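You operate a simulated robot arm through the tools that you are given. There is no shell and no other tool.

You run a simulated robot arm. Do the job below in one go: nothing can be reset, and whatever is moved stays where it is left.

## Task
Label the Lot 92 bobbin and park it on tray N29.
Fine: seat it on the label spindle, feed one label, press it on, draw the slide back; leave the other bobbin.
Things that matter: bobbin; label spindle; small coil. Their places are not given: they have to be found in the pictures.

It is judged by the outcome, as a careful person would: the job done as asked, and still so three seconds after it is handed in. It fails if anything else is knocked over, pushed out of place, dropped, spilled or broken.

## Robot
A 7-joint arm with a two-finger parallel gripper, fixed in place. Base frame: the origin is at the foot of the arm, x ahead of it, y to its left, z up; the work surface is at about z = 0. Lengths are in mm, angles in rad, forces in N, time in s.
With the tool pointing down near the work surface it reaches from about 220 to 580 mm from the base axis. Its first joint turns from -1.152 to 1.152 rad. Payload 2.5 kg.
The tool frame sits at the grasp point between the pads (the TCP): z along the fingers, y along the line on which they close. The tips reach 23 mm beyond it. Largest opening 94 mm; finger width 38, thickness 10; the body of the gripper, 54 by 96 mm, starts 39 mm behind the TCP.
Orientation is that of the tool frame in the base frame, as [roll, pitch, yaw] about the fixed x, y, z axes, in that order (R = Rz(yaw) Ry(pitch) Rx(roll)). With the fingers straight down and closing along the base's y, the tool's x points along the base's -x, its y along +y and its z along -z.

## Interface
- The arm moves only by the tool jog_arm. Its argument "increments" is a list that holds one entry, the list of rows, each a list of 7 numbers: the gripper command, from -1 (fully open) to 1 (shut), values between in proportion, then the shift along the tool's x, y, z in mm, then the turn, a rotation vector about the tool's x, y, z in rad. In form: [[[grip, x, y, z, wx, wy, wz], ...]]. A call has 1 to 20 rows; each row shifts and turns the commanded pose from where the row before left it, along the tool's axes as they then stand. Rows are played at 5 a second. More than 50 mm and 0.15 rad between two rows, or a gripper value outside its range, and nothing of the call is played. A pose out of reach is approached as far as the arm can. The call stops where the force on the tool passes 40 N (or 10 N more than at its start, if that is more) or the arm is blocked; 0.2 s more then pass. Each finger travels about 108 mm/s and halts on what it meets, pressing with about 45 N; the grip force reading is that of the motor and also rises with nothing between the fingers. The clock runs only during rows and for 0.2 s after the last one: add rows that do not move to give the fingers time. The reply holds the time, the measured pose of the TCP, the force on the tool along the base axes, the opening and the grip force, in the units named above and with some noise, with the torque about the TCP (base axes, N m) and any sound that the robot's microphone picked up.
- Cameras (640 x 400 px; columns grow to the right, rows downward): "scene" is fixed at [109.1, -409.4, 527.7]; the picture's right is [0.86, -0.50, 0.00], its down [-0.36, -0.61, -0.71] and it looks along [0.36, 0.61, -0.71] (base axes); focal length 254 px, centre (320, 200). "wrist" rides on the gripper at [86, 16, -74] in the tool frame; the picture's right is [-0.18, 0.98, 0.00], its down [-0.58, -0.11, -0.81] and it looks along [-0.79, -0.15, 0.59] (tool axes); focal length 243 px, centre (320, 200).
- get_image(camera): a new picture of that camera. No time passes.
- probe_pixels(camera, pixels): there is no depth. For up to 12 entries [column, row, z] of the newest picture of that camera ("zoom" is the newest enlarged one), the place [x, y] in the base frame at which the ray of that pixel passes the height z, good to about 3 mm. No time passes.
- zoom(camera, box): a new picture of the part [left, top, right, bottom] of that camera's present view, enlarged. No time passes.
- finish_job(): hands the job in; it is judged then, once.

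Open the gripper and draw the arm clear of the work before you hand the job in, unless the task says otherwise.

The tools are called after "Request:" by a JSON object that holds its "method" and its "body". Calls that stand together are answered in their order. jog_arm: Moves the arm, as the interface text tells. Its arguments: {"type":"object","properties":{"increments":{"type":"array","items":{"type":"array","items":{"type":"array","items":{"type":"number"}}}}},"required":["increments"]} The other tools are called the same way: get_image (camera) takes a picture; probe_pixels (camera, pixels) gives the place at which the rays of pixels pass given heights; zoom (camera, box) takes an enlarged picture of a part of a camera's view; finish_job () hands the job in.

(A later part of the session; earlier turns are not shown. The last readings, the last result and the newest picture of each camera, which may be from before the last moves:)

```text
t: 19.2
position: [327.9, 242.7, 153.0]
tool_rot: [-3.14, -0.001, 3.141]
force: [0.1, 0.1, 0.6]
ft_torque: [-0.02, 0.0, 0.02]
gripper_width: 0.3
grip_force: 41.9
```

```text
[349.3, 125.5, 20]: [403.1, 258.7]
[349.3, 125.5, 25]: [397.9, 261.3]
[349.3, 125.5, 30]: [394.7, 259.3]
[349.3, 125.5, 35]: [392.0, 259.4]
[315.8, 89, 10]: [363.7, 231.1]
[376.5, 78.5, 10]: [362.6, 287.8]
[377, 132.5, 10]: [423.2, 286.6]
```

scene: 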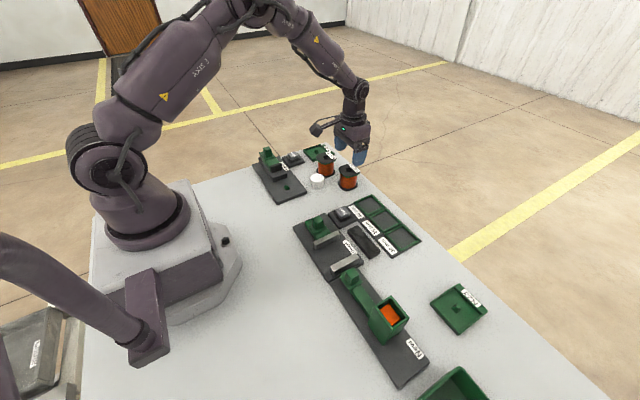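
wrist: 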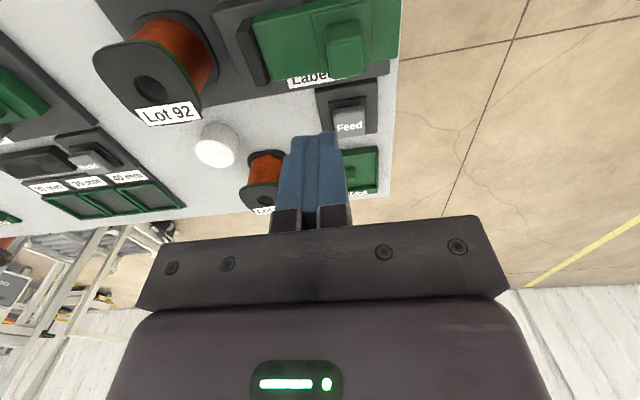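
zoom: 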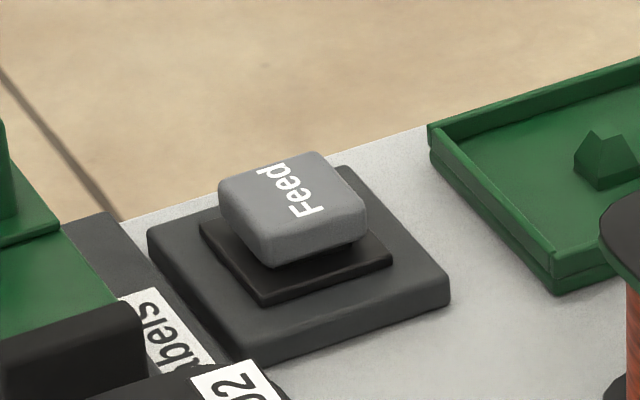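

Key centre is about (393,258) with the top at z≈29–30. I'll move over it and come down to TCP z≈62 (tips about 9 mm above the key).

Request:
{"method": "jog_arm", "body": {"increments": [[[1, -32, 7.7, 0, 0, 0, 0], [1, -33, 7.7, 0, 0, 0, 0], [1, 0, 0, 25, 0, 0, 0], [1, 0, 0, 25, 0, 0, 0], [1, 0, 0, 25, 0, 0, 0], [1, 0, 0, 15, 0, 0, 0], [1, 0, 0, 0, 0, 0, 0]]]}}

Request:
{"method": "get_image", "body": {"camera": "wrist"}}

Request:
{"method": "zoom", "body": {"camera": "scene", "box": [265, 125, 325, 170]}}

```text
t: 20.8
position: [396.4, 255.9, 62.9]
tool_rot: [-3.141, -0.001, 3.141]
force: [-0.1, 0.4, -0.3]
ft_torque: [0.03, 0.02, -0.02]
gripper_width: 0.1
grip_force: 42.6
```

```text
taken
```

wrist: 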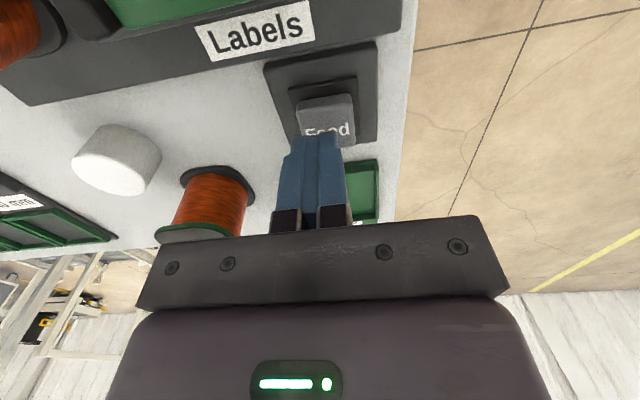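

```text
8.89 times, centred on (295, 148) of scene
```

zoom: 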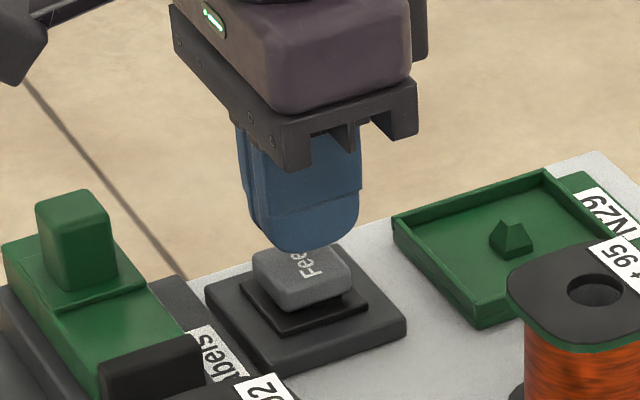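

The closed fingertips hover over the key, but I want to check centring. I'll zoom in on the wrist view.

Request:
{"method": "zoom", "body": {"camera": "wrist", "box": [260, 60, 400, 160]}}

Request:
{"method": "probe_pixels", "body": {"camera": "zoom", "pixels": [[320, 200, 30], [320, 200, 10], [320, 260, 30]]}}

```text
4.00 times, centred on (330, 110) of wrist
```

zoom: 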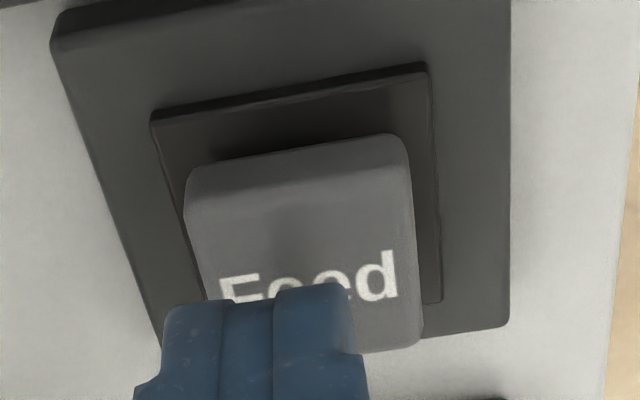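

```text
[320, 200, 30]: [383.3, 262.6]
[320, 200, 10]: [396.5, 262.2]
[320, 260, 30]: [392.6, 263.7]
```

Key centre is around zoom (305,268), i.e. about 3.5 mm further +y and 2 mm back in x from my TCP. I'll shift and press down in small steps, watching for force or a click.

Request:
{"method": "jog_arm", "body": {"increments": [[[1, 2, 3.5, 0, 0, 0, 0], [1, 0, 0, 3, 0, 0, 0], [1, 0, 0, 2, 0, 0, 0], [1, 0, 0, 2, 0, 0, 0], [1, 0, 0, 1, 0, 0, 0], [1, 0, 0, 0, 0, 0, 0]]]}}

Request:
{"method": "zoom", "body": {"camera": "scene", "box": [265, 125, 325, 170]}}

```text
t: 22.2
position: [392.6, 260.7, 57.3]
tool_rot: [-3.14, 0.001, -3.141]
force: [0.9, 0.3, 0.1]
ft_torque: [-0.01, 0.02, -0.02]
gripper_width: 0.0
grip_force: 42.8
```

```text
8.89 times, centred on (295, 148) of scene
```

zoom: 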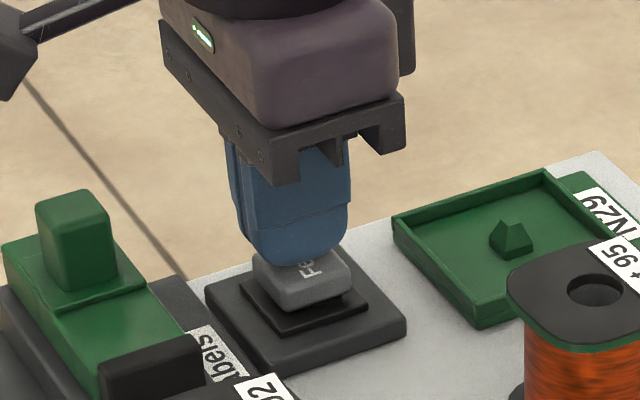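

Tips are just above the key. I'll press on in 1 mm steps.

Request:
{"method": "jog_arm", "body": {"increments": [[[1, 0, 0, 1, 0, 0, 0], [1, 0, 0, 1, 0, 0, 0], [1, 0, 0, 1, 0, 0, 0], [1, 0, 0, 1, 0, 0, 0]]]}}

Request:
{"method": "zoom", "body": {"camera": "scene", "box": [265, 125, 325, 170]}}

```text
t: 23.2
position: [394.0, 259.8, 53.0]
tool_rot: [3.141, -0.001, 3.141]
force: [-0.1, -0.9, 0.2]
ft_torque: [0.01, 0.0, 0.0]
gripper_width: 0.1
grip_force: 42.6
```

```text
8.89 times, centred on (295, 148) of scene
```

zoom: 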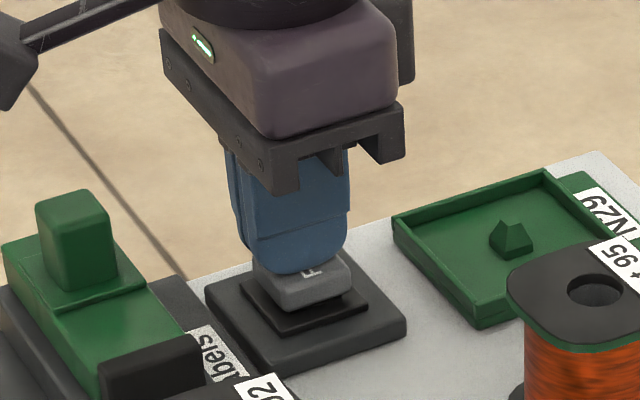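

No contact force yet at z≈53. I'll continue another few millimetres.

Request:
{"method": "jog_arm", "body": {"increments": [[[1, 0, 0, 1, 0, 0, 0], [1, 0, 0, 1, 0, 0, 0], [1, 0, 0, 1, 0, 0, 0]]]}}

```text
t: 24.0
position: [393.4, 260.7, 48.6]
tool_rot: [-3.141, -0.001, -3.142]
force: [1.3, -0.4, 1.7]
ft_torque: [0.0, -0.03, -0.02]
gripper_width: 0.0
grip_force: 42.4
```

Fz shows a slight 1.7 N — likely first contact. I'll press further in 1 mm steps.

Request:
{"method": "jog_arm", "body": {"increments": [[[1, 0, 0, 1, 0, 0, 0], [1, 0, 0, 1, 0, 0, 0]]]}}

Request:
{"method": "zoom", "body": {"camera": "scene", "box": [265, 125, 325, 170]}}

```text
t: 24.6
position: [393.4, 260.4, 47.9]
tool_rot: [-3.141, 0.0, 3.141]
force: [1.7, 1.6, 2.5]
ft_torque: [0.03, 0.01, -0.02]
gripper_width: 0.2
grip_force: 42.8
heard: click
```

```text
8.89 times, centred on (295, 148) of scene
```

zoom: 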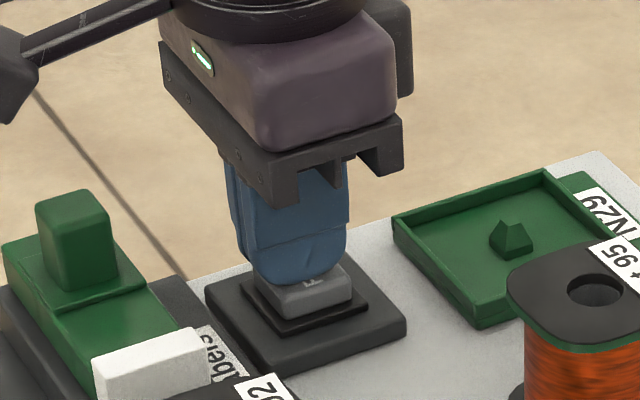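

A click was heard, and the pad at scene-zoom (152,365) now carries a white label: one label fed. I'll withdraw straight up from the key.

Request:
{"method": "jog_arm", "body": {"increments": [[[1, 0, 0, -15, 0, 0, 0], [1, 0, 0, -25, 0, 0, 0], [1, 0, 0, -30, 0, 0, 0], [1, 0, 0, -30, 0, 0, 0], [1, 0, 0, 0, 0, 0, 0]]]}}

Request:
{"method": "zoom", "body": {"camera": "scene", "box": [250, 140, 330, 200]}}

Request:
{"method": "get_image", "body": {"camera": "wrist"}}

```text
t: 25.8
position: [391.1, 258.8, 145.7]
tool_rot: [3.141, 0.001, -3.141]
force: [0.8, 0.1, 0.2]
ft_torque: [0.0, -0.01, 0.02]
gripper_width: 0.0
grip_force: 41.9
```

```text
6.67 times, centred on (290, 170) of scene
```

zoom: 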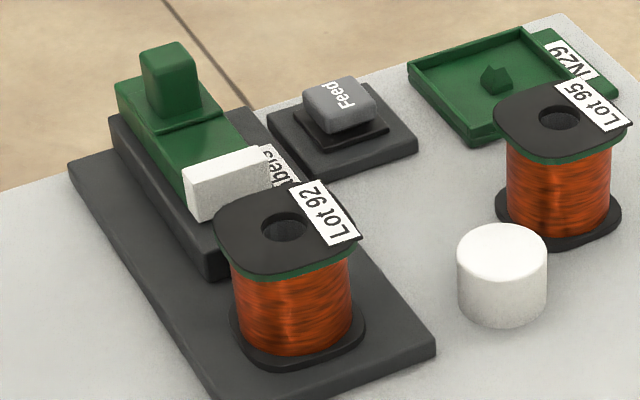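

```text
taken
```

wrist: 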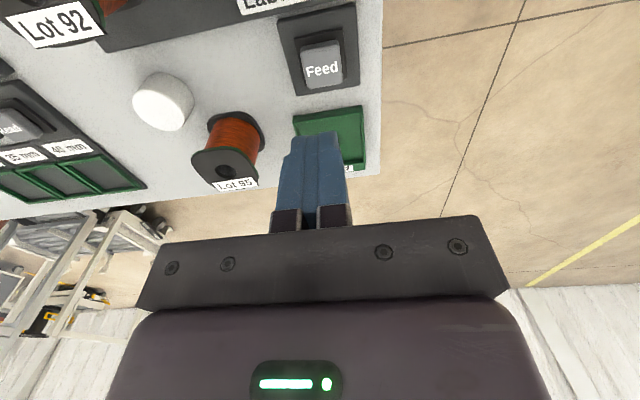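

The key is back up and exactly one label is on the pad; the bobbin is undisturbed. Next I need to see the slide handle well, so I'll move the arm back to about (245,240,160) and look.

Request:
{"method": "jog_arm", "body": {"increments": [[[0.5, 29.2, -3.8, -2.8, 0, 0, 0], [0, 29.2, -3.8, -2.8, 0, 0, 0], [-0.1, 29.2, -3.8, -2.8, 0, 0, 0], [-0.1, 29.2, -3.8, -2.8, 0, 0, 0], [-0.1, 29.2, -3.8, -2.8, 0, 0, 0], [-0.1, 0, 0, 0, 0, 0, 0]]]}}

Request:
{"method": "get_image", "body": {"camera": "wrist"}}

Request:
{"method": "zoom", "body": {"camera": "wrist", "box": [200, 50, 440, 200]}}

Request:
{"method": "zoom", "body": {"camera": "scene", "box": [250, 140, 298, 180]}}

```text
t: 27.2
position: [246.2, 241.6, 160.9]
tool_rot: [-3.141, 0.0, -3.141]
force: [-0.1, 0.0, 0.2]
ft_torque: [0.0, 0.0, 0.02]
gripper_width: 51.9
grip_force: 0.0
```

```text
taken
```

wrist: 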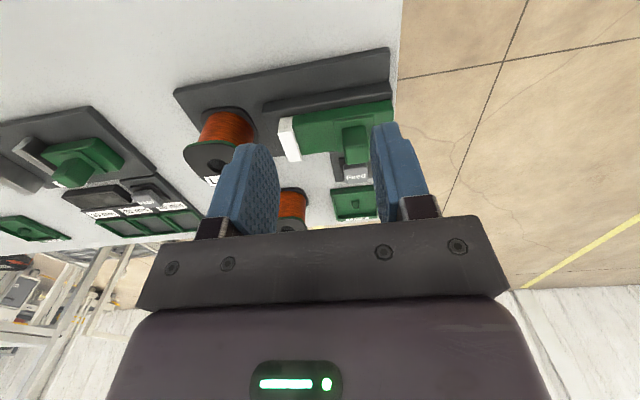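

```text
2.67 times, centred on (320, 125) of wrist
```

zoom: 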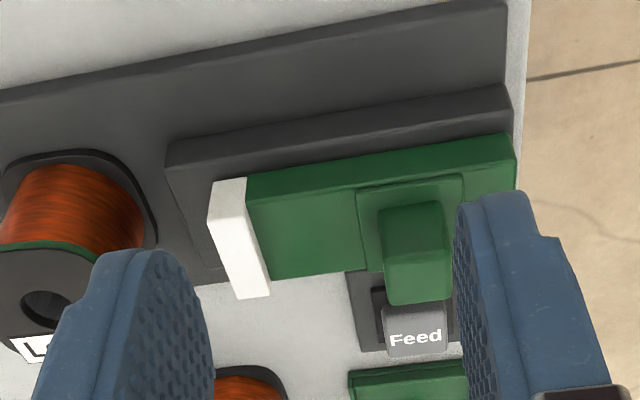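

```text
10.00 times, centred on (274, 160) of scene
```

zoom: 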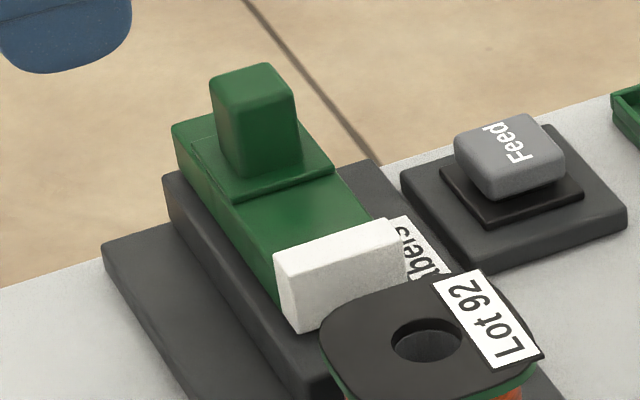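

The slide handle's top face is at wrist (356.7,155) and scene (267.5,148.5). I'll triangulate its position and height.

Request:
{"method": "probe_pixels", "body": {"camera": "wrist", "pixels": [[356.7, 155, 65], [356.7, 155, 75], [356.7, 155, 85], [343, 130, 40], [366, 126.5, 40], [293, 133, 40], [284, 121, 28]]}}

Request:
{"method": "probe_pixels", "body": {"camera": "scene", "pixels": [[267.5, 148.5, 65], [267.5, 148.5, 75], [267.5, 148.5, 85], [266, 157.8, 45], [266, 157.8, 50], [271.6, 156.5, 45]]}}

Request:
{"method": "zoom", "body": {"camera": "wrist", "box": [270, 90, 400, 190]}}

```text
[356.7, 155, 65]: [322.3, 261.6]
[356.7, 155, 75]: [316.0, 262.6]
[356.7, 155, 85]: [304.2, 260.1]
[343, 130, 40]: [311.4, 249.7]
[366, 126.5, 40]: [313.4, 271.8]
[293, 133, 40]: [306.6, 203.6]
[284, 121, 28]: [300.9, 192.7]
```

```text
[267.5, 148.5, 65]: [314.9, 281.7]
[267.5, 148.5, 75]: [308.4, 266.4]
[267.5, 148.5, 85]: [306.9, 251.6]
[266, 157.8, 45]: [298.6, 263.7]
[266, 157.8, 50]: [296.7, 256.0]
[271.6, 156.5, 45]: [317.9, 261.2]
```

```text
4.00 times, centred on (335, 140) of wrist
```

zoom: 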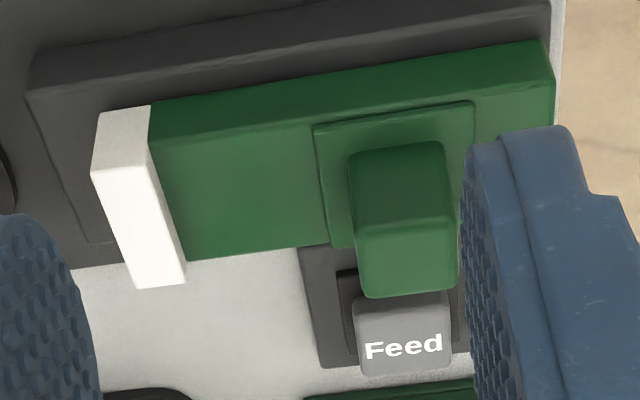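

Handle: about 22 mm square, centre near (312,261), top at z≈78, standing on the slide at about z≈52. I'll move above it and check alignment before descending.

Request:
{"method": "jog_arm", "body": {"increments": [[[-0.1, -22, 6.5, 6, 0, 0, 0], [-0.1, -22, 6.5, 7, 0, 0, 0], [-0.1, -22, 6.5, 7, 0, 0, 0], [-0.1, 0, 0, 0, 0, 0, 0]]]}}

Request:
{"method": "get_image", "body": {"camera": "wrist"}}

Request:
{"method": "zoom", "body": {"camera": "scene", "box": [240, 120, 300, 170]}}

```text
t: 28.2
position: [312.8, 260.9, 142.1]
tool_rot: [3.141, 0.001, 3.141]
force: [-0.2, 0.3, 0.2]
ft_torque: [-0.02, 0.03, 0.04]
gripper_width: 51.8
grip_force: 0.0
```

```text
taken
```

wrist: 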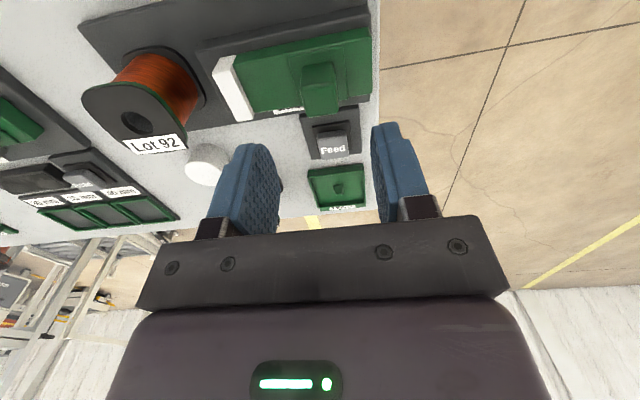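

```text
8.00 times, centred on (270, 145) of scene
```

zoom: 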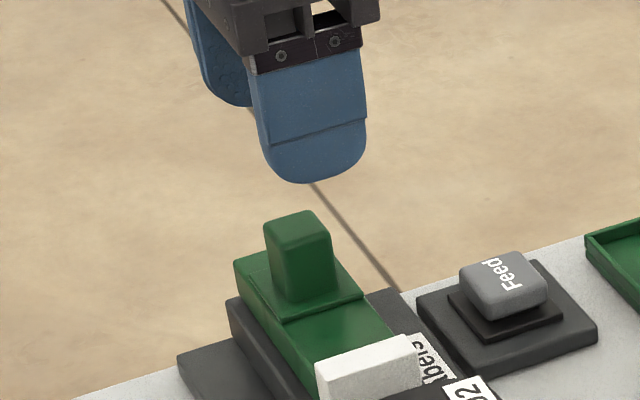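

In the wrist view the handle top is centred at about (320,103), right on the tool axis. I'll descend to TCP z≈82 and check.

Request:
{"method": "jog_arm", "body": {"increments": [[[-0.1, 0, 0, 20, 0, 0, 0], [-0.1, 0, 0, 20, 0, 0, 0], [-0.1, 0, 0, 12, 0, 0, 0], [-0.1, 0, 0, 8, 0, 0, 0], [-0.1, 0, 0, 0, 0, 0, 0]]]}}

Request:
{"method": "zoom", "body": {"camera": "wrist", "box": [190, 40, 450, 230]}}

Request:
{"method": "zoom", "body": {"camera": "scene", "box": [240, 120, 300, 180]}}

```text
t: 29.4
position: [311.7, 263.1, 80.1]
tool_rot: [-3.14, -0.002, 3.141]
force: [-0.4, 0.6, -0.6]
ft_torque: [-0.02, 0.04, -0.02]
gripper_width: 51.7
grip_force: 0.1
```

```text
2.11 times, centred on (320, 135) of wrist
```

zoom: 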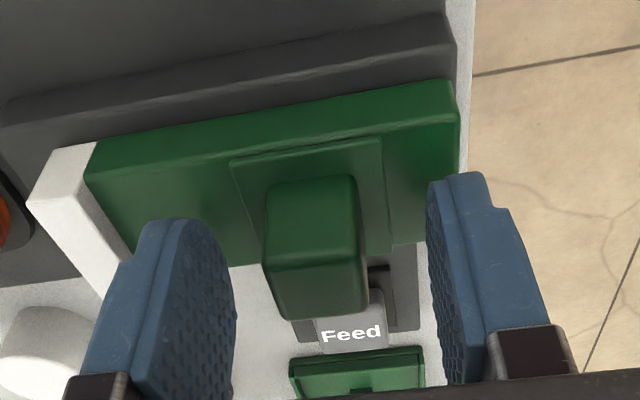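

```text
6.67 times, centred on (270, 150) of scene
```

zoom: 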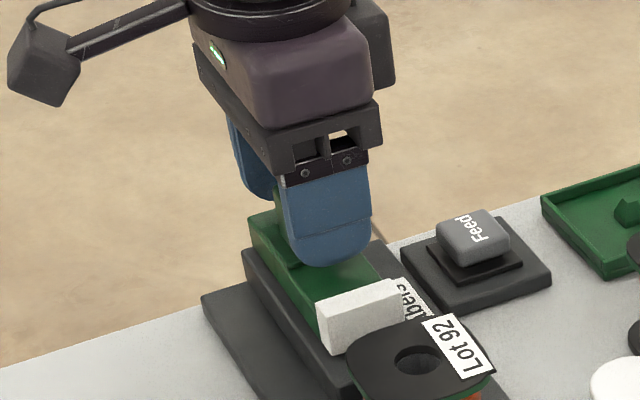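

The handle is between the pads with clear margins, tips above the slide body. I'll close on it.

Request:
{"method": "jog_arm", "body": {"increments": [[[0.3, 0, 0, 0, 0, 0, 0], [0.8, 0, 0, 0, 0, 0, 0], [0.8, 0, 0, 0, 0, 0, 0], [0.8, 0, 0, 0, 0, 0, 0]]]}}

Request:
{"method": "zoom", "body": {"camera": "wrist", "box": [190, 40, 450, 230]}}

```text
t: 30.4
position: [311.1, 262.9, 80.6]
tool_rot: [3.14, 0.001, 3.142]
force: [-0.3, -2.7, -0.7]
ft_torque: [0.14, -0.21, 0.13]
gripper_width: 22.2
grip_force: 44.6
```

```text
2.11 times, centred on (320, 135) of wrist
```

zoom: 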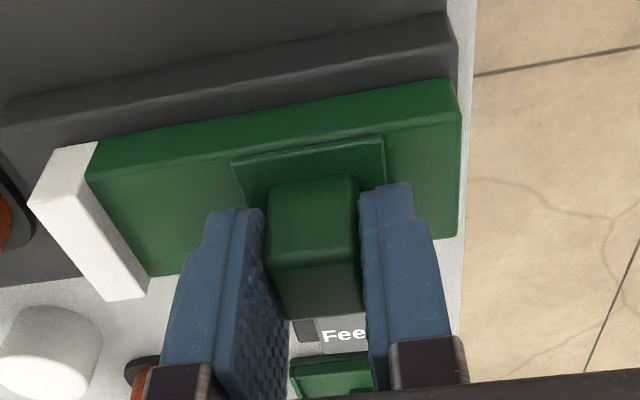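

The handle is gripped at 22.2 mm. I'll push the slide toward the bobbin (−y), first 35 mm in 5 mm steps.

Request:
{"method": "jog_arm", "body": {"increments": [[[0.8, 0, -3, 0, 0, 0, 0], [0.8, 0, -5, 0, 0, 0, 0], [0.8, 0, -6, 0, 0, 0, 0], [0.8, 0, -6, 0, 0, 0, 0], [0.8, 0, -5, 0, 0, 0, 0], [0.8, 0, -5, 0, 0, 0, 0], [0.8, 0, 0, 0, 0, 0, 0]]]}}

Request:
{"method": "zoom", "body": {"camera": "wrist", "box": [100, 0, 440, 230]}}

Request:
{"method": "zoom", "body": {"camera": "scene", "box": [250, 140, 310, 200]}}

```text
t: 32.0
position: [311.2, 232.0, 81.6]
tool_rot: [3.141, -0.003, -3.139]
force: [-20.7, 1.0, 20.5]
ft_torque: [0.29, -0.43, -0.41]
gripper_width: 21.8
grip_force: 45.6
```

```text
1.74 times, centred on (270, 115) of wrist
```

zoom: 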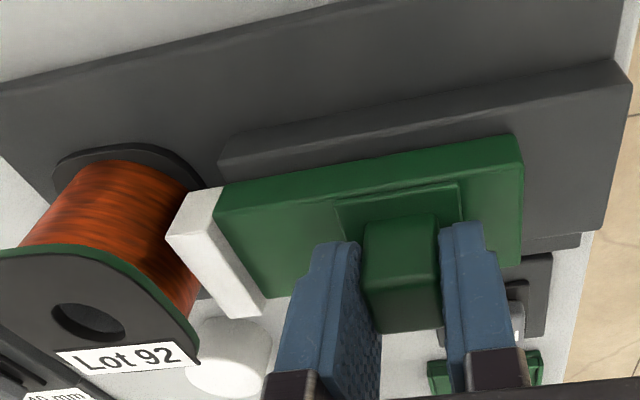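

```text
6.67 times, centred on (280, 170) of scene
```

zoom: 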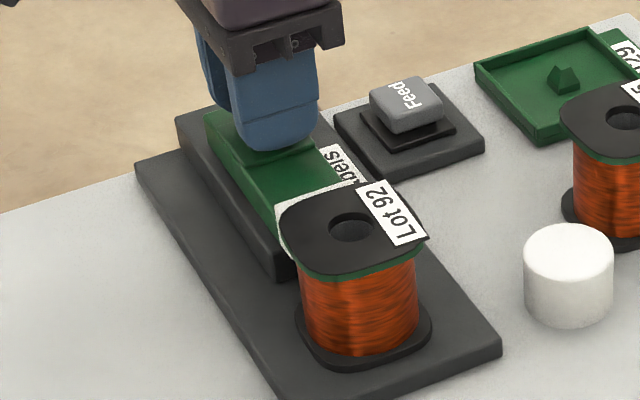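

The slide moved 30 mm, but rail-constraint forces built up (Fx −21, Fz +20 N). I'll relieve by easing −x and up slightly before continuing.

Request:
{"method": "jog_arm", "body": {"increments": [[[0.8, 0.5, 0, -0.5, 0, 0, 0], [0.8, 0, 0, 0, 0, 0, 0]]]}}

```text
t: 32.6
position: [311.1, 230.4, 80.3]
tool_rot: [-3.14, -0.001, 3.141]
force: [-15.0, 1.8, 0.8]
ft_torque: [0.81, -0.2, -0.16]
gripper_width: 22.0
grip_force: 45.0
```

That dropped Fz to ~1 N and Fx to −15 N. I'll ease another 1.2 mm toward −x.

Request:
{"method": "jog_arm", "body": {"increments": [[[0.8, 1.2, 0, 0, 0, 0, 0], [0.8, 0, 0, 0, 0, 0, 0]]]}}

```text
t: 33.2
position: [311.7, 231.2, 81.6]
tool_rot: [-3.14, 0.001, -3.141]
force: [4.7, -0.9, -19.1]
ft_torque: [0.29, 1.33, 0.5]
gripper_width: 21.9
grip_force: 44.8
```

Now Fx is +4.7 and Fz −19 N, so I overshot upward a bit. I'll lower 0.4 mm and give back 0.3 mm in x.

Request:
{"method": "jog_arm", "body": {"increments": [[[0.8, -0.3, 0, 0.4, 0, 0, 0], [0.8, 0, 0, 0, 0, 0, 0]]]}}

```text
t: 33.8
position: [312.0, 231.1, 80.7]
tool_rot: [-3.139, 0.003, -3.141]
force: [8.4, -2.1, -30.9]
ft_torque: [0.32, 0.1, 0.5]
gripper_width: 22.0
grip_force: 44.7
```

That reading moved opposite to what I expected; it may be dynamic. I'll hold still and re-read before moving.

Request:
{"method": "jog_arm", "body": {"increments": [[[0.8, 0, 0, 0, 0, 0, 0], [0.8, 0, 0, 0, 0, 0, 0]]]}}

```text
t: 34.4
position: [311.8, 229.7, 81.5]
tool_rot: [-3.141, 0.002, 3.141]
force: [14.1, -1.8, -38.3]
ft_torque: [0.25, -0.54, 0.39]
gripper_width: 21.8
grip_force: 44.7
```

Forces ramp while clamped because the rail and the arm fight over x/z. I'll loosen the fingers to ~27 mm so they loosely straddle the handle and only push in y.

Request:
{"method": "jog_arm", "body": {"increments": [[[0.42, 0, 0, 0, 0, 0, 0], [0.42, 0, 0, 0, 0, 0, 0], [0.42, 0, 0, 0, 0, 0, 0]]]}}

Request:
{"method": "zoom", "body": {"camera": "wrist", "box": [100, 0, 440, 230]}}

```text
t: 35.2
position: [310.1, 232.0, 82.8]
tool_rot: [3.141, 0.001, 3.14]
force: [0.6, -0.7, -0.4]
ft_torque: [0.0, -0.05, 0.01]
gripper_width: 27.3
grip_force: 0.0
```

```text
1.74 times, centred on (270, 115) of wrist
```

zoom: 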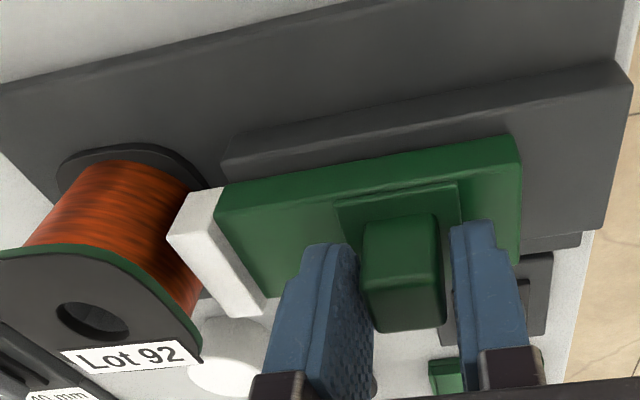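

Forces are zero and the handle sits loosely between the pads. I'll keep pushing −y in 3 mm steps with the rear finger.

Request:
{"method": "jog_arm", "body": {"increments": [[[0.42, 0, -3, 0, 0, 0, 0], [0.42, 0, -3, 0, 0, 0, 0], [0.42, 0, -3, 0, 0, 0, 0], [0.42, 0, -3, 0, 0, 0, 0], [0.42, 0, 0, 0, 0, 0, 0]]]}}

Request:
{"method": "zoom", "body": {"camera": "wrist", "box": [100, 0, 440, 230]}}

Request:
{"method": "zoom", "body": {"camera": "scene", "box": [250, 140, 310, 200]}}

```text
t: 36.4
position: [310.5, 217.9, 82.4]
tool_rot: [3.141, -0.002, -3.141]
force: [1.1, 4.1, -1.4]
ft_torque: [-0.01, -0.06, -0.05]
gripper_width: 28.2
grip_force: 1.3
```

```text
1.74 times, centred on (270, 115) of wrist
```

zoom: 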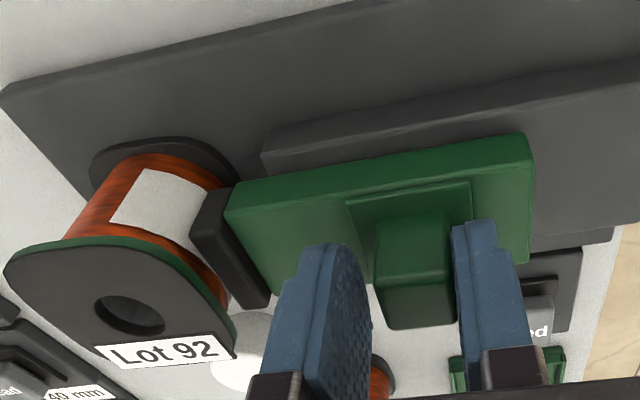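

```text
6.67 times, centred on (280, 170) of scene
```

zoom: 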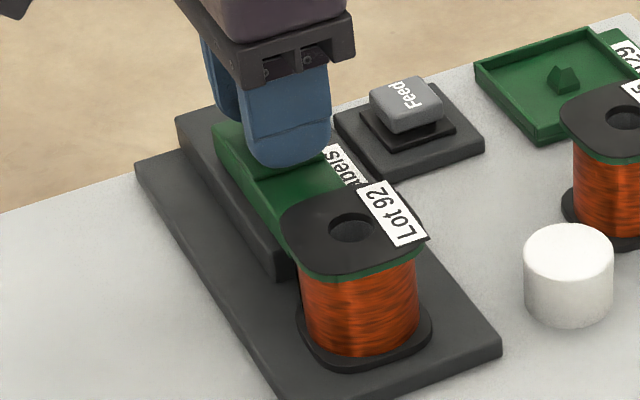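

The label has transferred to the winding (white patch at zoom (165,205)) and the pad is black again. I'll make one more 1 mm push to confirm it's firmly in contact.

Request:
{"method": "jog_arm", "body": {"increments": [[[0.42, 0, -1, 0, 0, 0, 0], [0.42, 0, 0, 0, 0, 0, 0]]]}}

Request:
{"method": "zoom", "body": {"camera": "wrist", "box": [100, 0, 300, 180]}}

```text
t: 37.0
position: [310.9, 217.5, 82.7]
tool_rot: [-3.141, -0.001, 3.141]
force: [-1.3, 3.7, 2.8]
ft_torque: [0.03, 0.01, -0.01]
gripper_width: 29.1
grip_force: 1.8
```

```text
2.22 times, centred on (200, 90) of wrist
```

zoom: 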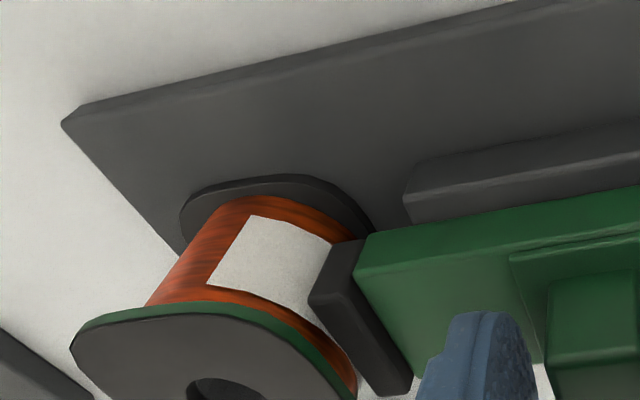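

The finger is yielding slightly (width 29 mm), so the pad is against the winding. I'll press 2 mm more for a firm application, then draw the slide back.

Request:
{"method": "jog_arm", "body": {"increments": [[[0.42, 0, -1, 0, 0, 0, 0], [0.42, 0, -1, 0, 0, 0, 0], [0.42, 0, 0, 0, 0, 0, 0]]]}}

```text
t: 37.8
position: [312.1, 216.3, 82.9]
tool_rot: [-3.14, -0.002, -3.14]
force: [-6.9, 10.0, 0.0]
ft_torque: [0.04, 0.06, -0.02]
gripper_width: 31.6
grip_force: 5.1
```

Pressed with ~10 N. Now I draw the slide back (+y) with the front finger, in 5–6 mm steps, toward its start at handle y≈262.

Request:
{"method": "jog_arm", "body": {"increments": [[[0.42, 0, 3, 0, 0, 0, 0], [0.42, 0, 4, 0, 0, 0, 0], [0.42, 0, 5, 0, 0, 0, 0], [0.42, 0, 6, 0, 0, 0, 0], [0.42, 0, 6, 0, 0, 0, 0], [0.42, 0, 6, 0, 0, 0, 0], [0.42, 0, 6, 0, 0, 0, 0], [0.42, 0, 6, 0, 0, 0, 0], [0.42, 0, 4, 0, 0, 0, 0], [0.42, 0, 0, 0, 0, 0, 0]]]}}

Request:
{"method": "zoom", "body": {"camera": "wrist", "box": [100, 0, 440, 230]}}

Request:
{"method": "zoom", "body": {"camera": "scene", "box": [250, 140, 310, 200]}}

```text
t: 40.0
position: [309.6, 261.8, 82.9]
tool_rot: [3.141, 0.0, -3.141]
force: [-0.4, -1.2, 0.3]
ft_torque: [0.02, 0.01, 0.01]
gripper_width: 27.7
grip_force: 0.5
```

```text
1.74 times, centred on (270, 115) of wrist
```

zoom: 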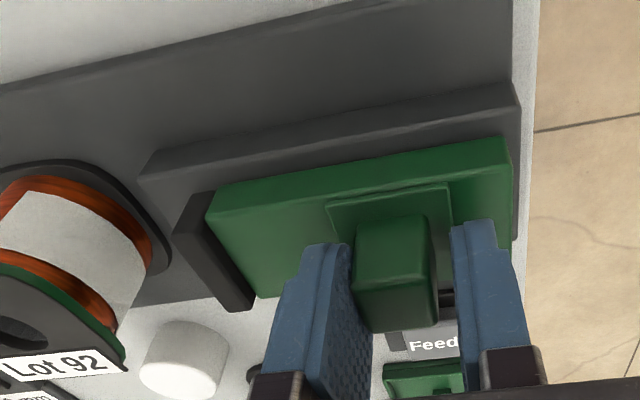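

```text
6.67 times, centred on (280, 170) of scene
```

zoom: 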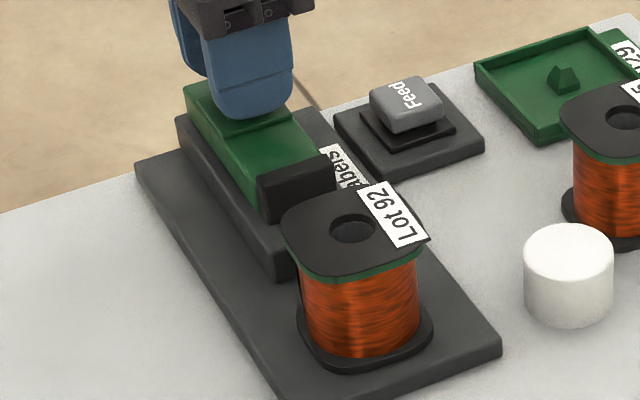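

The label wraps the winding and the slide is nearly home. I'll ease it back the last few millimetres in 1 mm steps, watching for the stop.

Request:
{"method": "jog_arm", "body": {"increments": [[[0.42, 0, 1, 0, 0, 0, 0], [0.42, 0, 1, 0, 0, 0, 0], [0.42, 0, 1, 0, 0, 0, 0], [0.42, 0, 0, 0, 0, 0, 0]]]}}

Request:
{"method": "zoom", "body": {"camera": "scene", "box": [250, 142, 310, 206]}}

```text
t: 41.0
position: [311.1, 263.9, 80.6]
tool_rot: [3.141, 0.002, -3.14]
force: [-0.6, -2.0, 0.4]
ft_torque: [-0.03, 0.01, -0.01]
gripper_width: 28.2
grip_force: 0.8
```

```text
6.25 times, centred on (280, 174) of scene
```

zoom: 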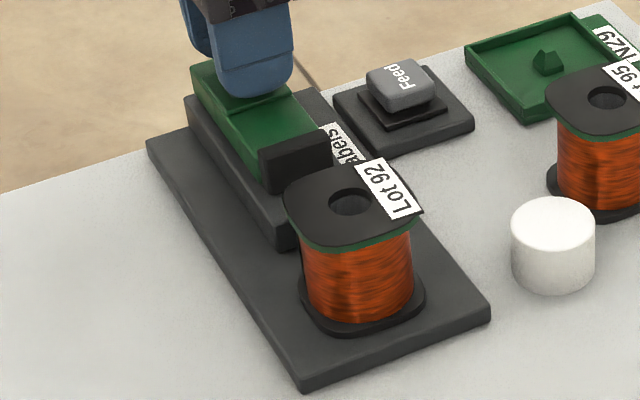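

The slide now matches its original picture (pad bottom-left at (265,192), rear corner at (190,65)) and resistance is rising at the stop. I'll centre the fingers, open and lift clear.

Request:
{"method": "jog_arm", "body": {"increments": [[[0.42, 0, -2.5, 0, 0, 0, 0], [0.1, 0, 0, 0, 0, 0, 0], [0.1, 0, 0, 0, 0, 0, 0], [0.1, 0, 0, -15, 0, 0, 0], [0.1, 0, 0, -25, 0, 0, 0], [0.1, 0, 0, -30, 0, 0, 0], [0.1, 0, 0, 0, 0, 0, 0]]]}}

Request:
{"method": "zoom", "body": {"camera": "scene", "box": [250, 142, 310, 206]}}

Request:
{"method": "get_image", "body": {"camera": "wrist"}}

```text
t: 42.6
position: [310.7, 263.9, 154.4]
tool_rot: [3.141, 0.002, 3.141]
force: [-0.8, -0.2, -0.1]
ft_torque: [-0.01, -0.02, -0.02]
gripper_width: 42.7
grip_force: 0.1
```

```text
6.25 times, centred on (280, 174) of scene
```

zoom: 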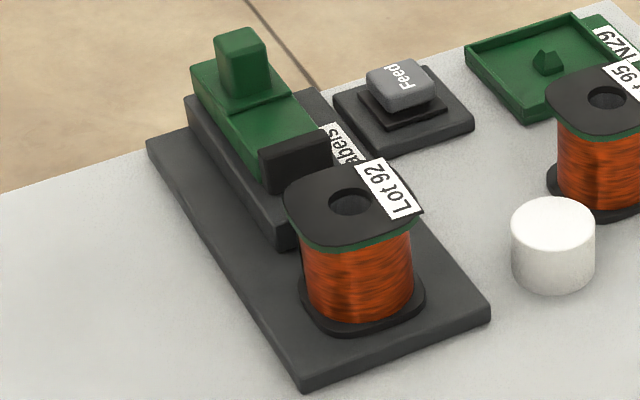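

```text
taken
```

wrist: 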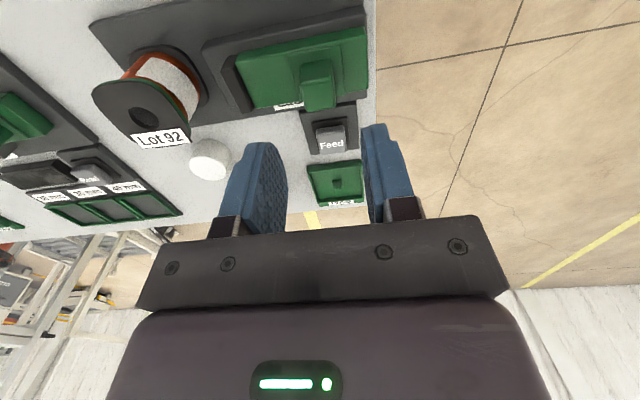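

Slide is home and the label is on the coil. Next I go back above the bobbin with the opening at ~68 mm and verify alignment.

Request:
{"method": "jog_arm", "body": {"increments": [[[-0.2, 0, -27, 0, 0, 0, 0], [-0.45, 0, -27, 0, 0, 0, 0], [-0.45, 0, -27, 0, 0, 0, 0], [-0.45, 0, -27, 0, 0, 0, 0], [-0.45, 0, -26.2, 0, 0, 0, 0], [-0.45, 0, 0, 0, 0, 0, 0], [-0.45, 0, 0, 0, 0, 0, 0]]]}}

Request:
{"method": "zoom", "body": {"camera": "wrist", "box": [200, 0, 440, 150]}}

```text
t: 44.2
position: [311.3, 129.3, 151.3]
tool_rot: [-3.14, 0.001, 3.141]
force: [-0.1, 0.0, 0.0]
ft_torque: [0.02, 0.03, 0.01]
gripper_width: 68.2
grip_force: 0.1
```

```text
2.67 times, centred on (320, 75) of wrist
```

zoom: 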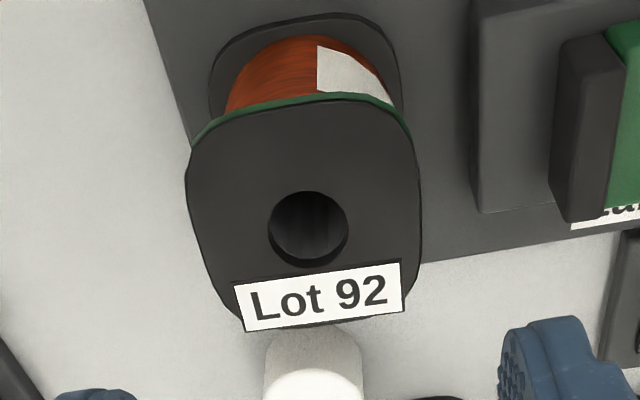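

The hole appears ~3 mm off the tool axis in −y compared with before. I'll compare the scene view in the same box as earlier to see whether the bobbin shifted.

Request:
{"method": "zoom", "body": {"camera": "scene", "box": [250, 140, 330, 200]}}

Request:
{"method": "get_image", "body": {"camera": "wrist"}}

Request:
{"method": "zoom", "body": {"camera": "wrist", "box": [270, 40, 370, 130]}}

```text
6.67 times, centred on (290, 170) of scene
```

zoom: 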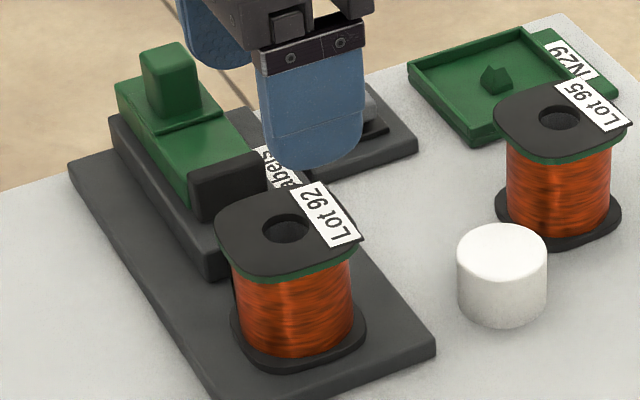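

```text
taken
```

wrist: 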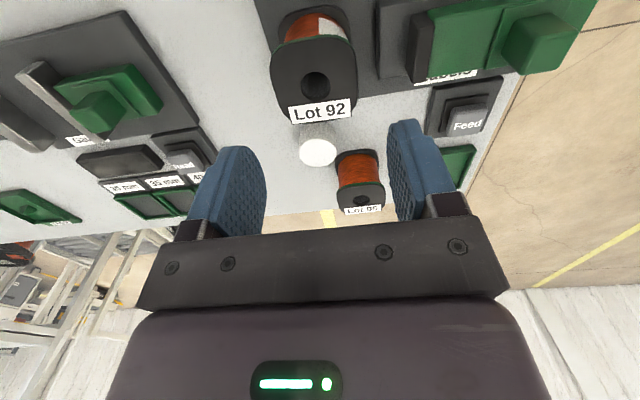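

```text
4.44 times, centred on (320, 85) of wrist
```

zoom: 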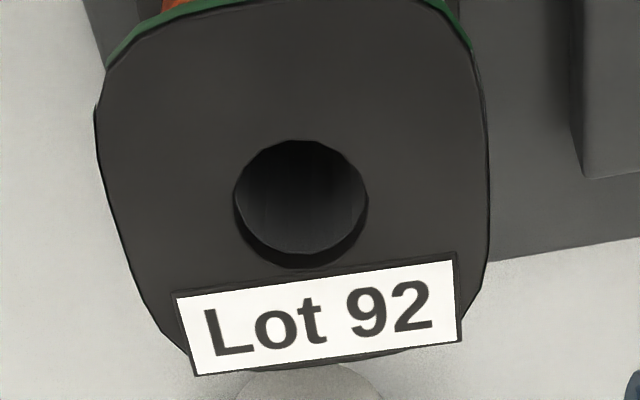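

The top shifted only ~1.8 mm toward −y from the press, and the bobbin is still on its peg. I'll shift −2.8 mm in y to centre and descend to grip height.

Request:
{"method": "jog_arm", "body": {"increments": [[[-0.45, 0, -2.8, 10, 0, 0, 0], [-0.45, 0, 0, 25, 0, 0, 0], [-0.45, 0, 0, 25, 0, 0, 0], [-0.45, 0, 0, 20, 0, 0, 0], [-0.45, 0, 0, 14, 0, 0, 0], [-0.45, 0, 0, 0, 0, 0, 0]]]}}

Request:
{"method": "zoom", "body": {"camera": "wrist", "box": [230, 40, 410, 240]}}

Request:
{"method": "zoom", "body": {"camera": "scene", "box": [264, 160, 312, 200]}}

```text
t: 45.6
position: [310.9, 125.6, 58.4]
tool_rot: [3.141, -0.001, -3.141]
force: [0.8, 0.0, 0.3]
ft_torque: [0.03, 0.02, 0.0]
gripper_width: 68.0
grip_force: 0.2
```

```text
2.00 times, centred on (320, 140) of wrist
```

zoom: 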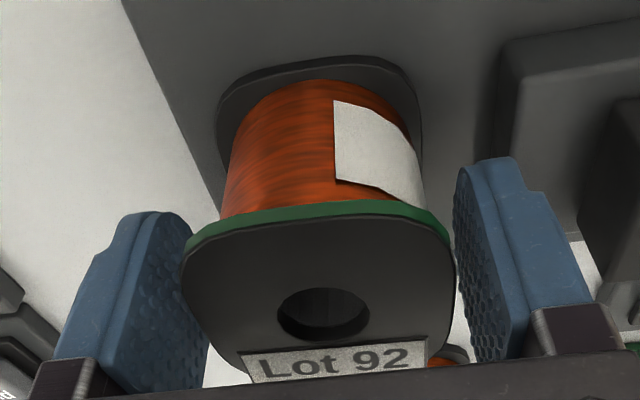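

```text
10.00 times, centred on (288, 180) of scene
```

zoom: 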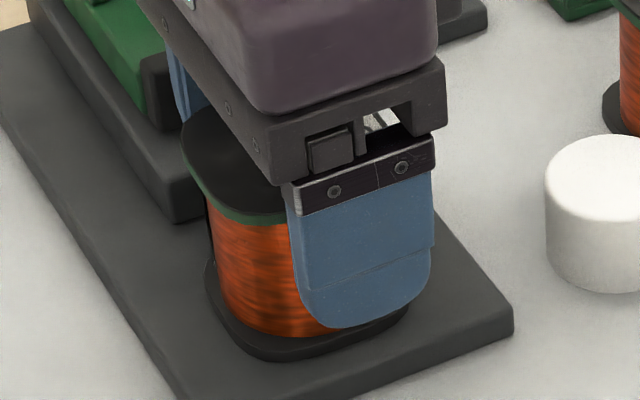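

The bobbin is centred between the pads (hole at wrist (321,197)), and the pads will meet the upper flange well above the label. I'll close now.

Request:
{"method": "jog_arm", "body": {"increments": [[[0.0, 0, 0.4, 0, 0, 0, 0], [0.5, 0, 0, 0, 0, 0, 0], [0.5, 0, 0, 0, 0, 0, 0], [0.5, 0, 0, 0, 0, 0, 0]]]}}

Request:
{"method": "zoom", "body": {"camera": "wrist", "box": [230, 40, 410, 240]}}

```text
t: 46.6
position: [311.3, 127.5, 58.8]
tool_rot: [3.14, 0.002, -3.141]
force: [-2.6, 7.0, 20.8]
ft_torque: [-0.34, 0.19, -0.18]
gripper_width: 55.5
grip_force: 45.0
```

```text
2.00 times, centred on (320, 140) of wrist
```

zoom: 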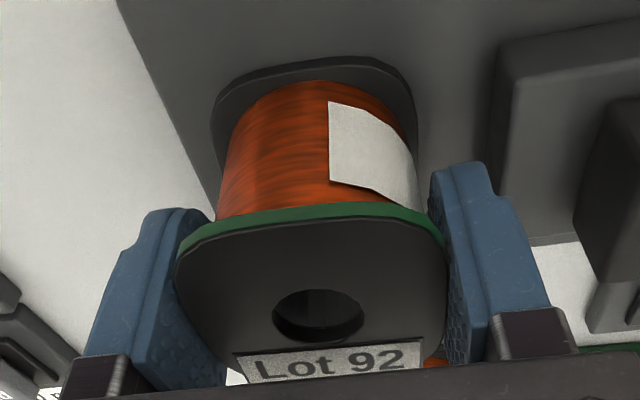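

Gripped at 55.5 mm; the vertical force suggests the bobbin straightened against the plate. I'll lift slowly off the peg, then higher.

Request:
{"method": "jog_arm", "body": {"increments": [[[0.5, 0, 0, -2, 0, 0, 0], [0.5, 0, 0, -3, 0, 0, 0], [0.5, 0, 0, -5, 0, 0, 0], [0.5, 0, 0, -10, 0, 0, 0], [0.5, 0, 0, -20, 0, 0, 0], [0.5, 0, 0, -25, 0, 0, 0], [0.5, 0, 0, -25, 0, 0, 0], [0.5, 0, 0, 0, 0, 0, 0]]]}}

Request:
{"method": "get_image", "body": {"camera": "wrist"}}

Request:
{"method": "zoom", "body": {"camera": "scene", "box": [240, 110, 330, 200]}}

```text
t: 48.4
position: [312.7, 126.5, 147.6]
tool_rot: [3.141, -0.001, -3.141]
force: [0.0, -0.3, -2.9]
ft_torque: [0.03, -0.01, 0.0]
gripper_width: 55.4
grip_force: 44.9
```

```text
taken
```

wrist: 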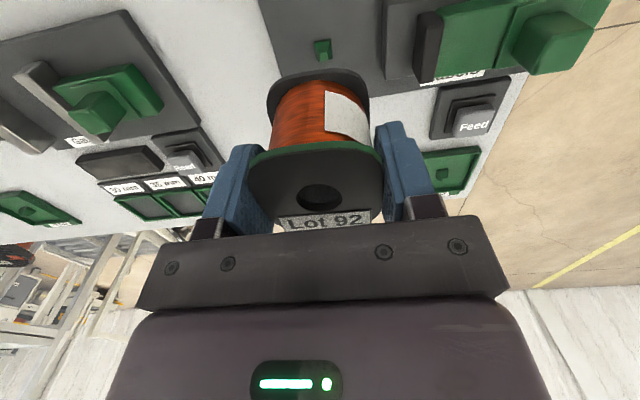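

```text
4.44 times, centred on (285, 155) of scene
```

zoom: 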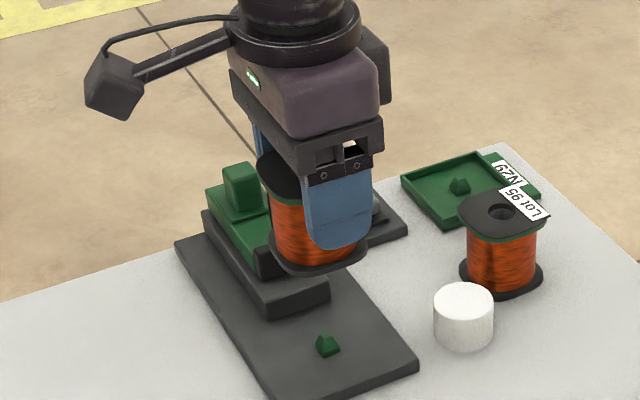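

The labelled bobbin is in hand and the slide is home. I'll move toward the tray at height, stopping at about (400,145) where the wrist camera can see the N29 peg past the bobbin.

Request:
{"method": "jog_arm", "body": {"increments": [[[0.5, -15, 3, 0, 0, 0, 0], [0.5, -25, 5, 0, 0, 0, 0], [0.5, -25, 5, 0, 0, 0, 0], [0.5, -22, 5, 0, 0, 0, 0], [0.5, 0, 0, 0, 0, 0, 0], [0.5, 0, 0, 0, 0, 0, 0]]]}}

Request:
{"method": "get_image", "body": {"camera": "wrist"}}

Request:
{"method": "zoom", "body": {"camera": "wrist", "box": [380, 60, 500, 160]}}

Request:
{"method": "zoom", "body": {"camera": "scene", "box": [296, 138, 336, 168]}}

```text
t: 49.8
position: [399.9, 141.7, 146.9]
tool_rot: [3.14, 0.001, 3.141]
force: [0.4, -0.3, -3.3]
ft_torque: [-0.01, -0.02, 0.0]
gripper_width: 55.3
grip_force: 45.1
```

```text
taken
```

wrist: 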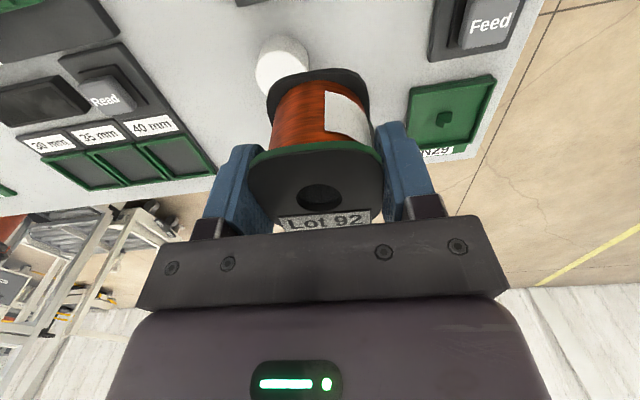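

```text
4.00 times, centred on (440, 110) of wrist
```

zoom: 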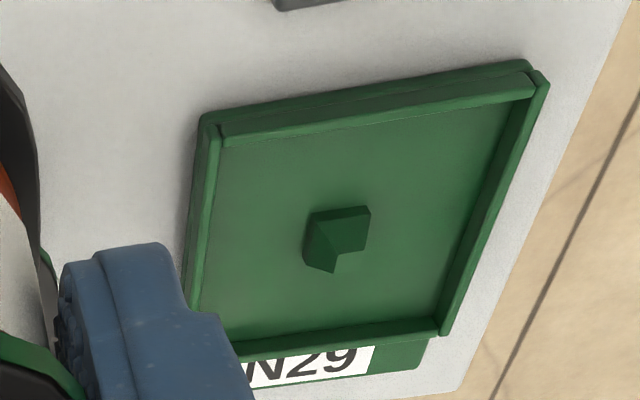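

```text
13.33 times, centred on (316, 153) of scene
```

zoom: 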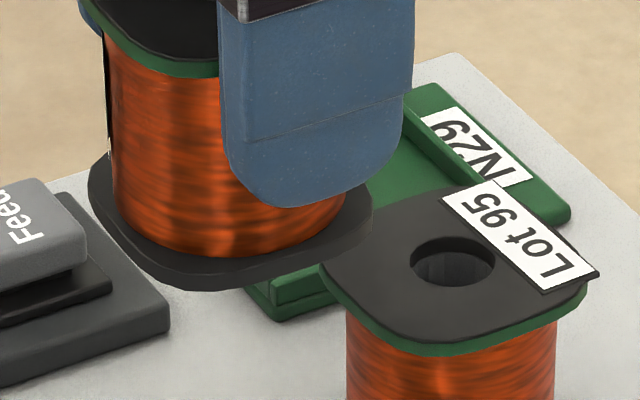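

The tray peg shows at wrist-zoom ~(338,235). I'll probe it and the tray rim corners.

Request:
{"method": "zoom", "body": {"camera": "wrist", "box": [380, 60, 500, 160]}}

Request:
{"method": "probe_pixels", "body": {"camera": "zoom", "pixels": [[338, 211, 3], [338, 211, 6], [308, 215, 4], [370, 206, 4], [200, 118, 10], [525, 65, 10], [440, 332, 10], [215, 145, 3], [505, 105, 3], [436, 318, 3], [200, 112, 0], [530, 60, 0]]}}

```text
4.00 times, centred on (440, 110) of wrist
```

zoom: 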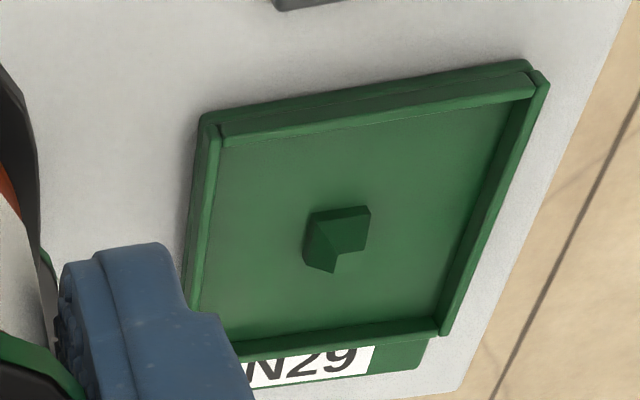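

```text
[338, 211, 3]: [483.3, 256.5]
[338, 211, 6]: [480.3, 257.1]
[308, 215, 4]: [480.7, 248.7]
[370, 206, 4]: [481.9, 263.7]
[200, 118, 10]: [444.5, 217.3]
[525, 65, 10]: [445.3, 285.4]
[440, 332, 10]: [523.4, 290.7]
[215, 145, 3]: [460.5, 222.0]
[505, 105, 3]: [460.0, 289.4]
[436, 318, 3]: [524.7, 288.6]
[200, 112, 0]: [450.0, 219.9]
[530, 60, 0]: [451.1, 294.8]
```

Tray N29 measures x 450–525, y 220–295, with its peg at about (487.5,256.5). I'll check the bobbin's current offset in the grip with a zoom.

Request:
{"method": "zoom", "body": {"camera": "wrist", "box": [240, 55, 400, 235]}}

```text
2.22 times, centred on (320, 145) of wrist
```

zoom: 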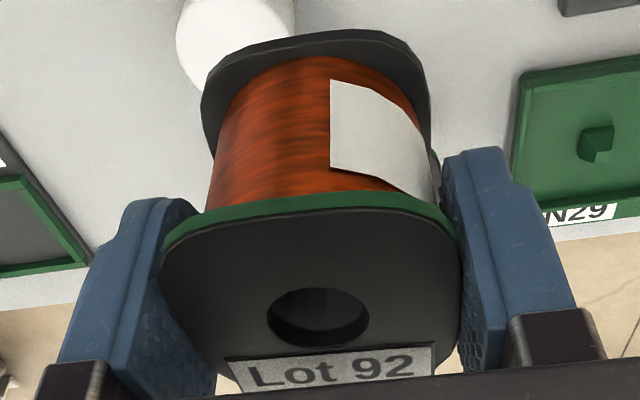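

The bobbin now sits about 1 mm toward −x relative to the TCP. I'll take two stationary readings to average out pose noise before computing the tray target.

Request:
{"method": "jog_arm", "body": {"increments": [[[0.5, 0, 0, 0, 0, 0, 0]]]}}

Request:
{"method": "jog_arm", "body": {"increments": [[[0.5, 0, 0, 0, 0, 0, 0]]]}}

Request:
{"method": "jog_arm", "body": {"increments": [[[0.5, 0, 0, 0, 0, 0, 0]]]}}

```text
t: 50.2
position: [400.1, 142.2, 147.1]
tool_rot: [-3.141, 0.0, -3.141]
force: [0.4, -0.4, -3.8]
ft_torque: [0.01, 0.0, -0.02]
gripper_width: 55.4
grip_force: 44.8
```

```text
t: 50.6
position: [399.8, 142.2, 147.4]
tool_rot: [3.141, 0.0, 3.141]
force: [0.7, -0.5, -4.4]
ft_torque: [0.01, -0.03, -0.03]
gripper_width: 55.3
grip_force: 45.2
```

```text
t: 51.0
position: [400.1, 140.7, 147.5]
tool_rot: [-3.141, 0.0, 3.142]
force: [-0.8, -0.2, -2.9]
ft_torque: [0.01, 0.01, -0.01]
gripper_width: 55.2
grip_force: 44.6
```

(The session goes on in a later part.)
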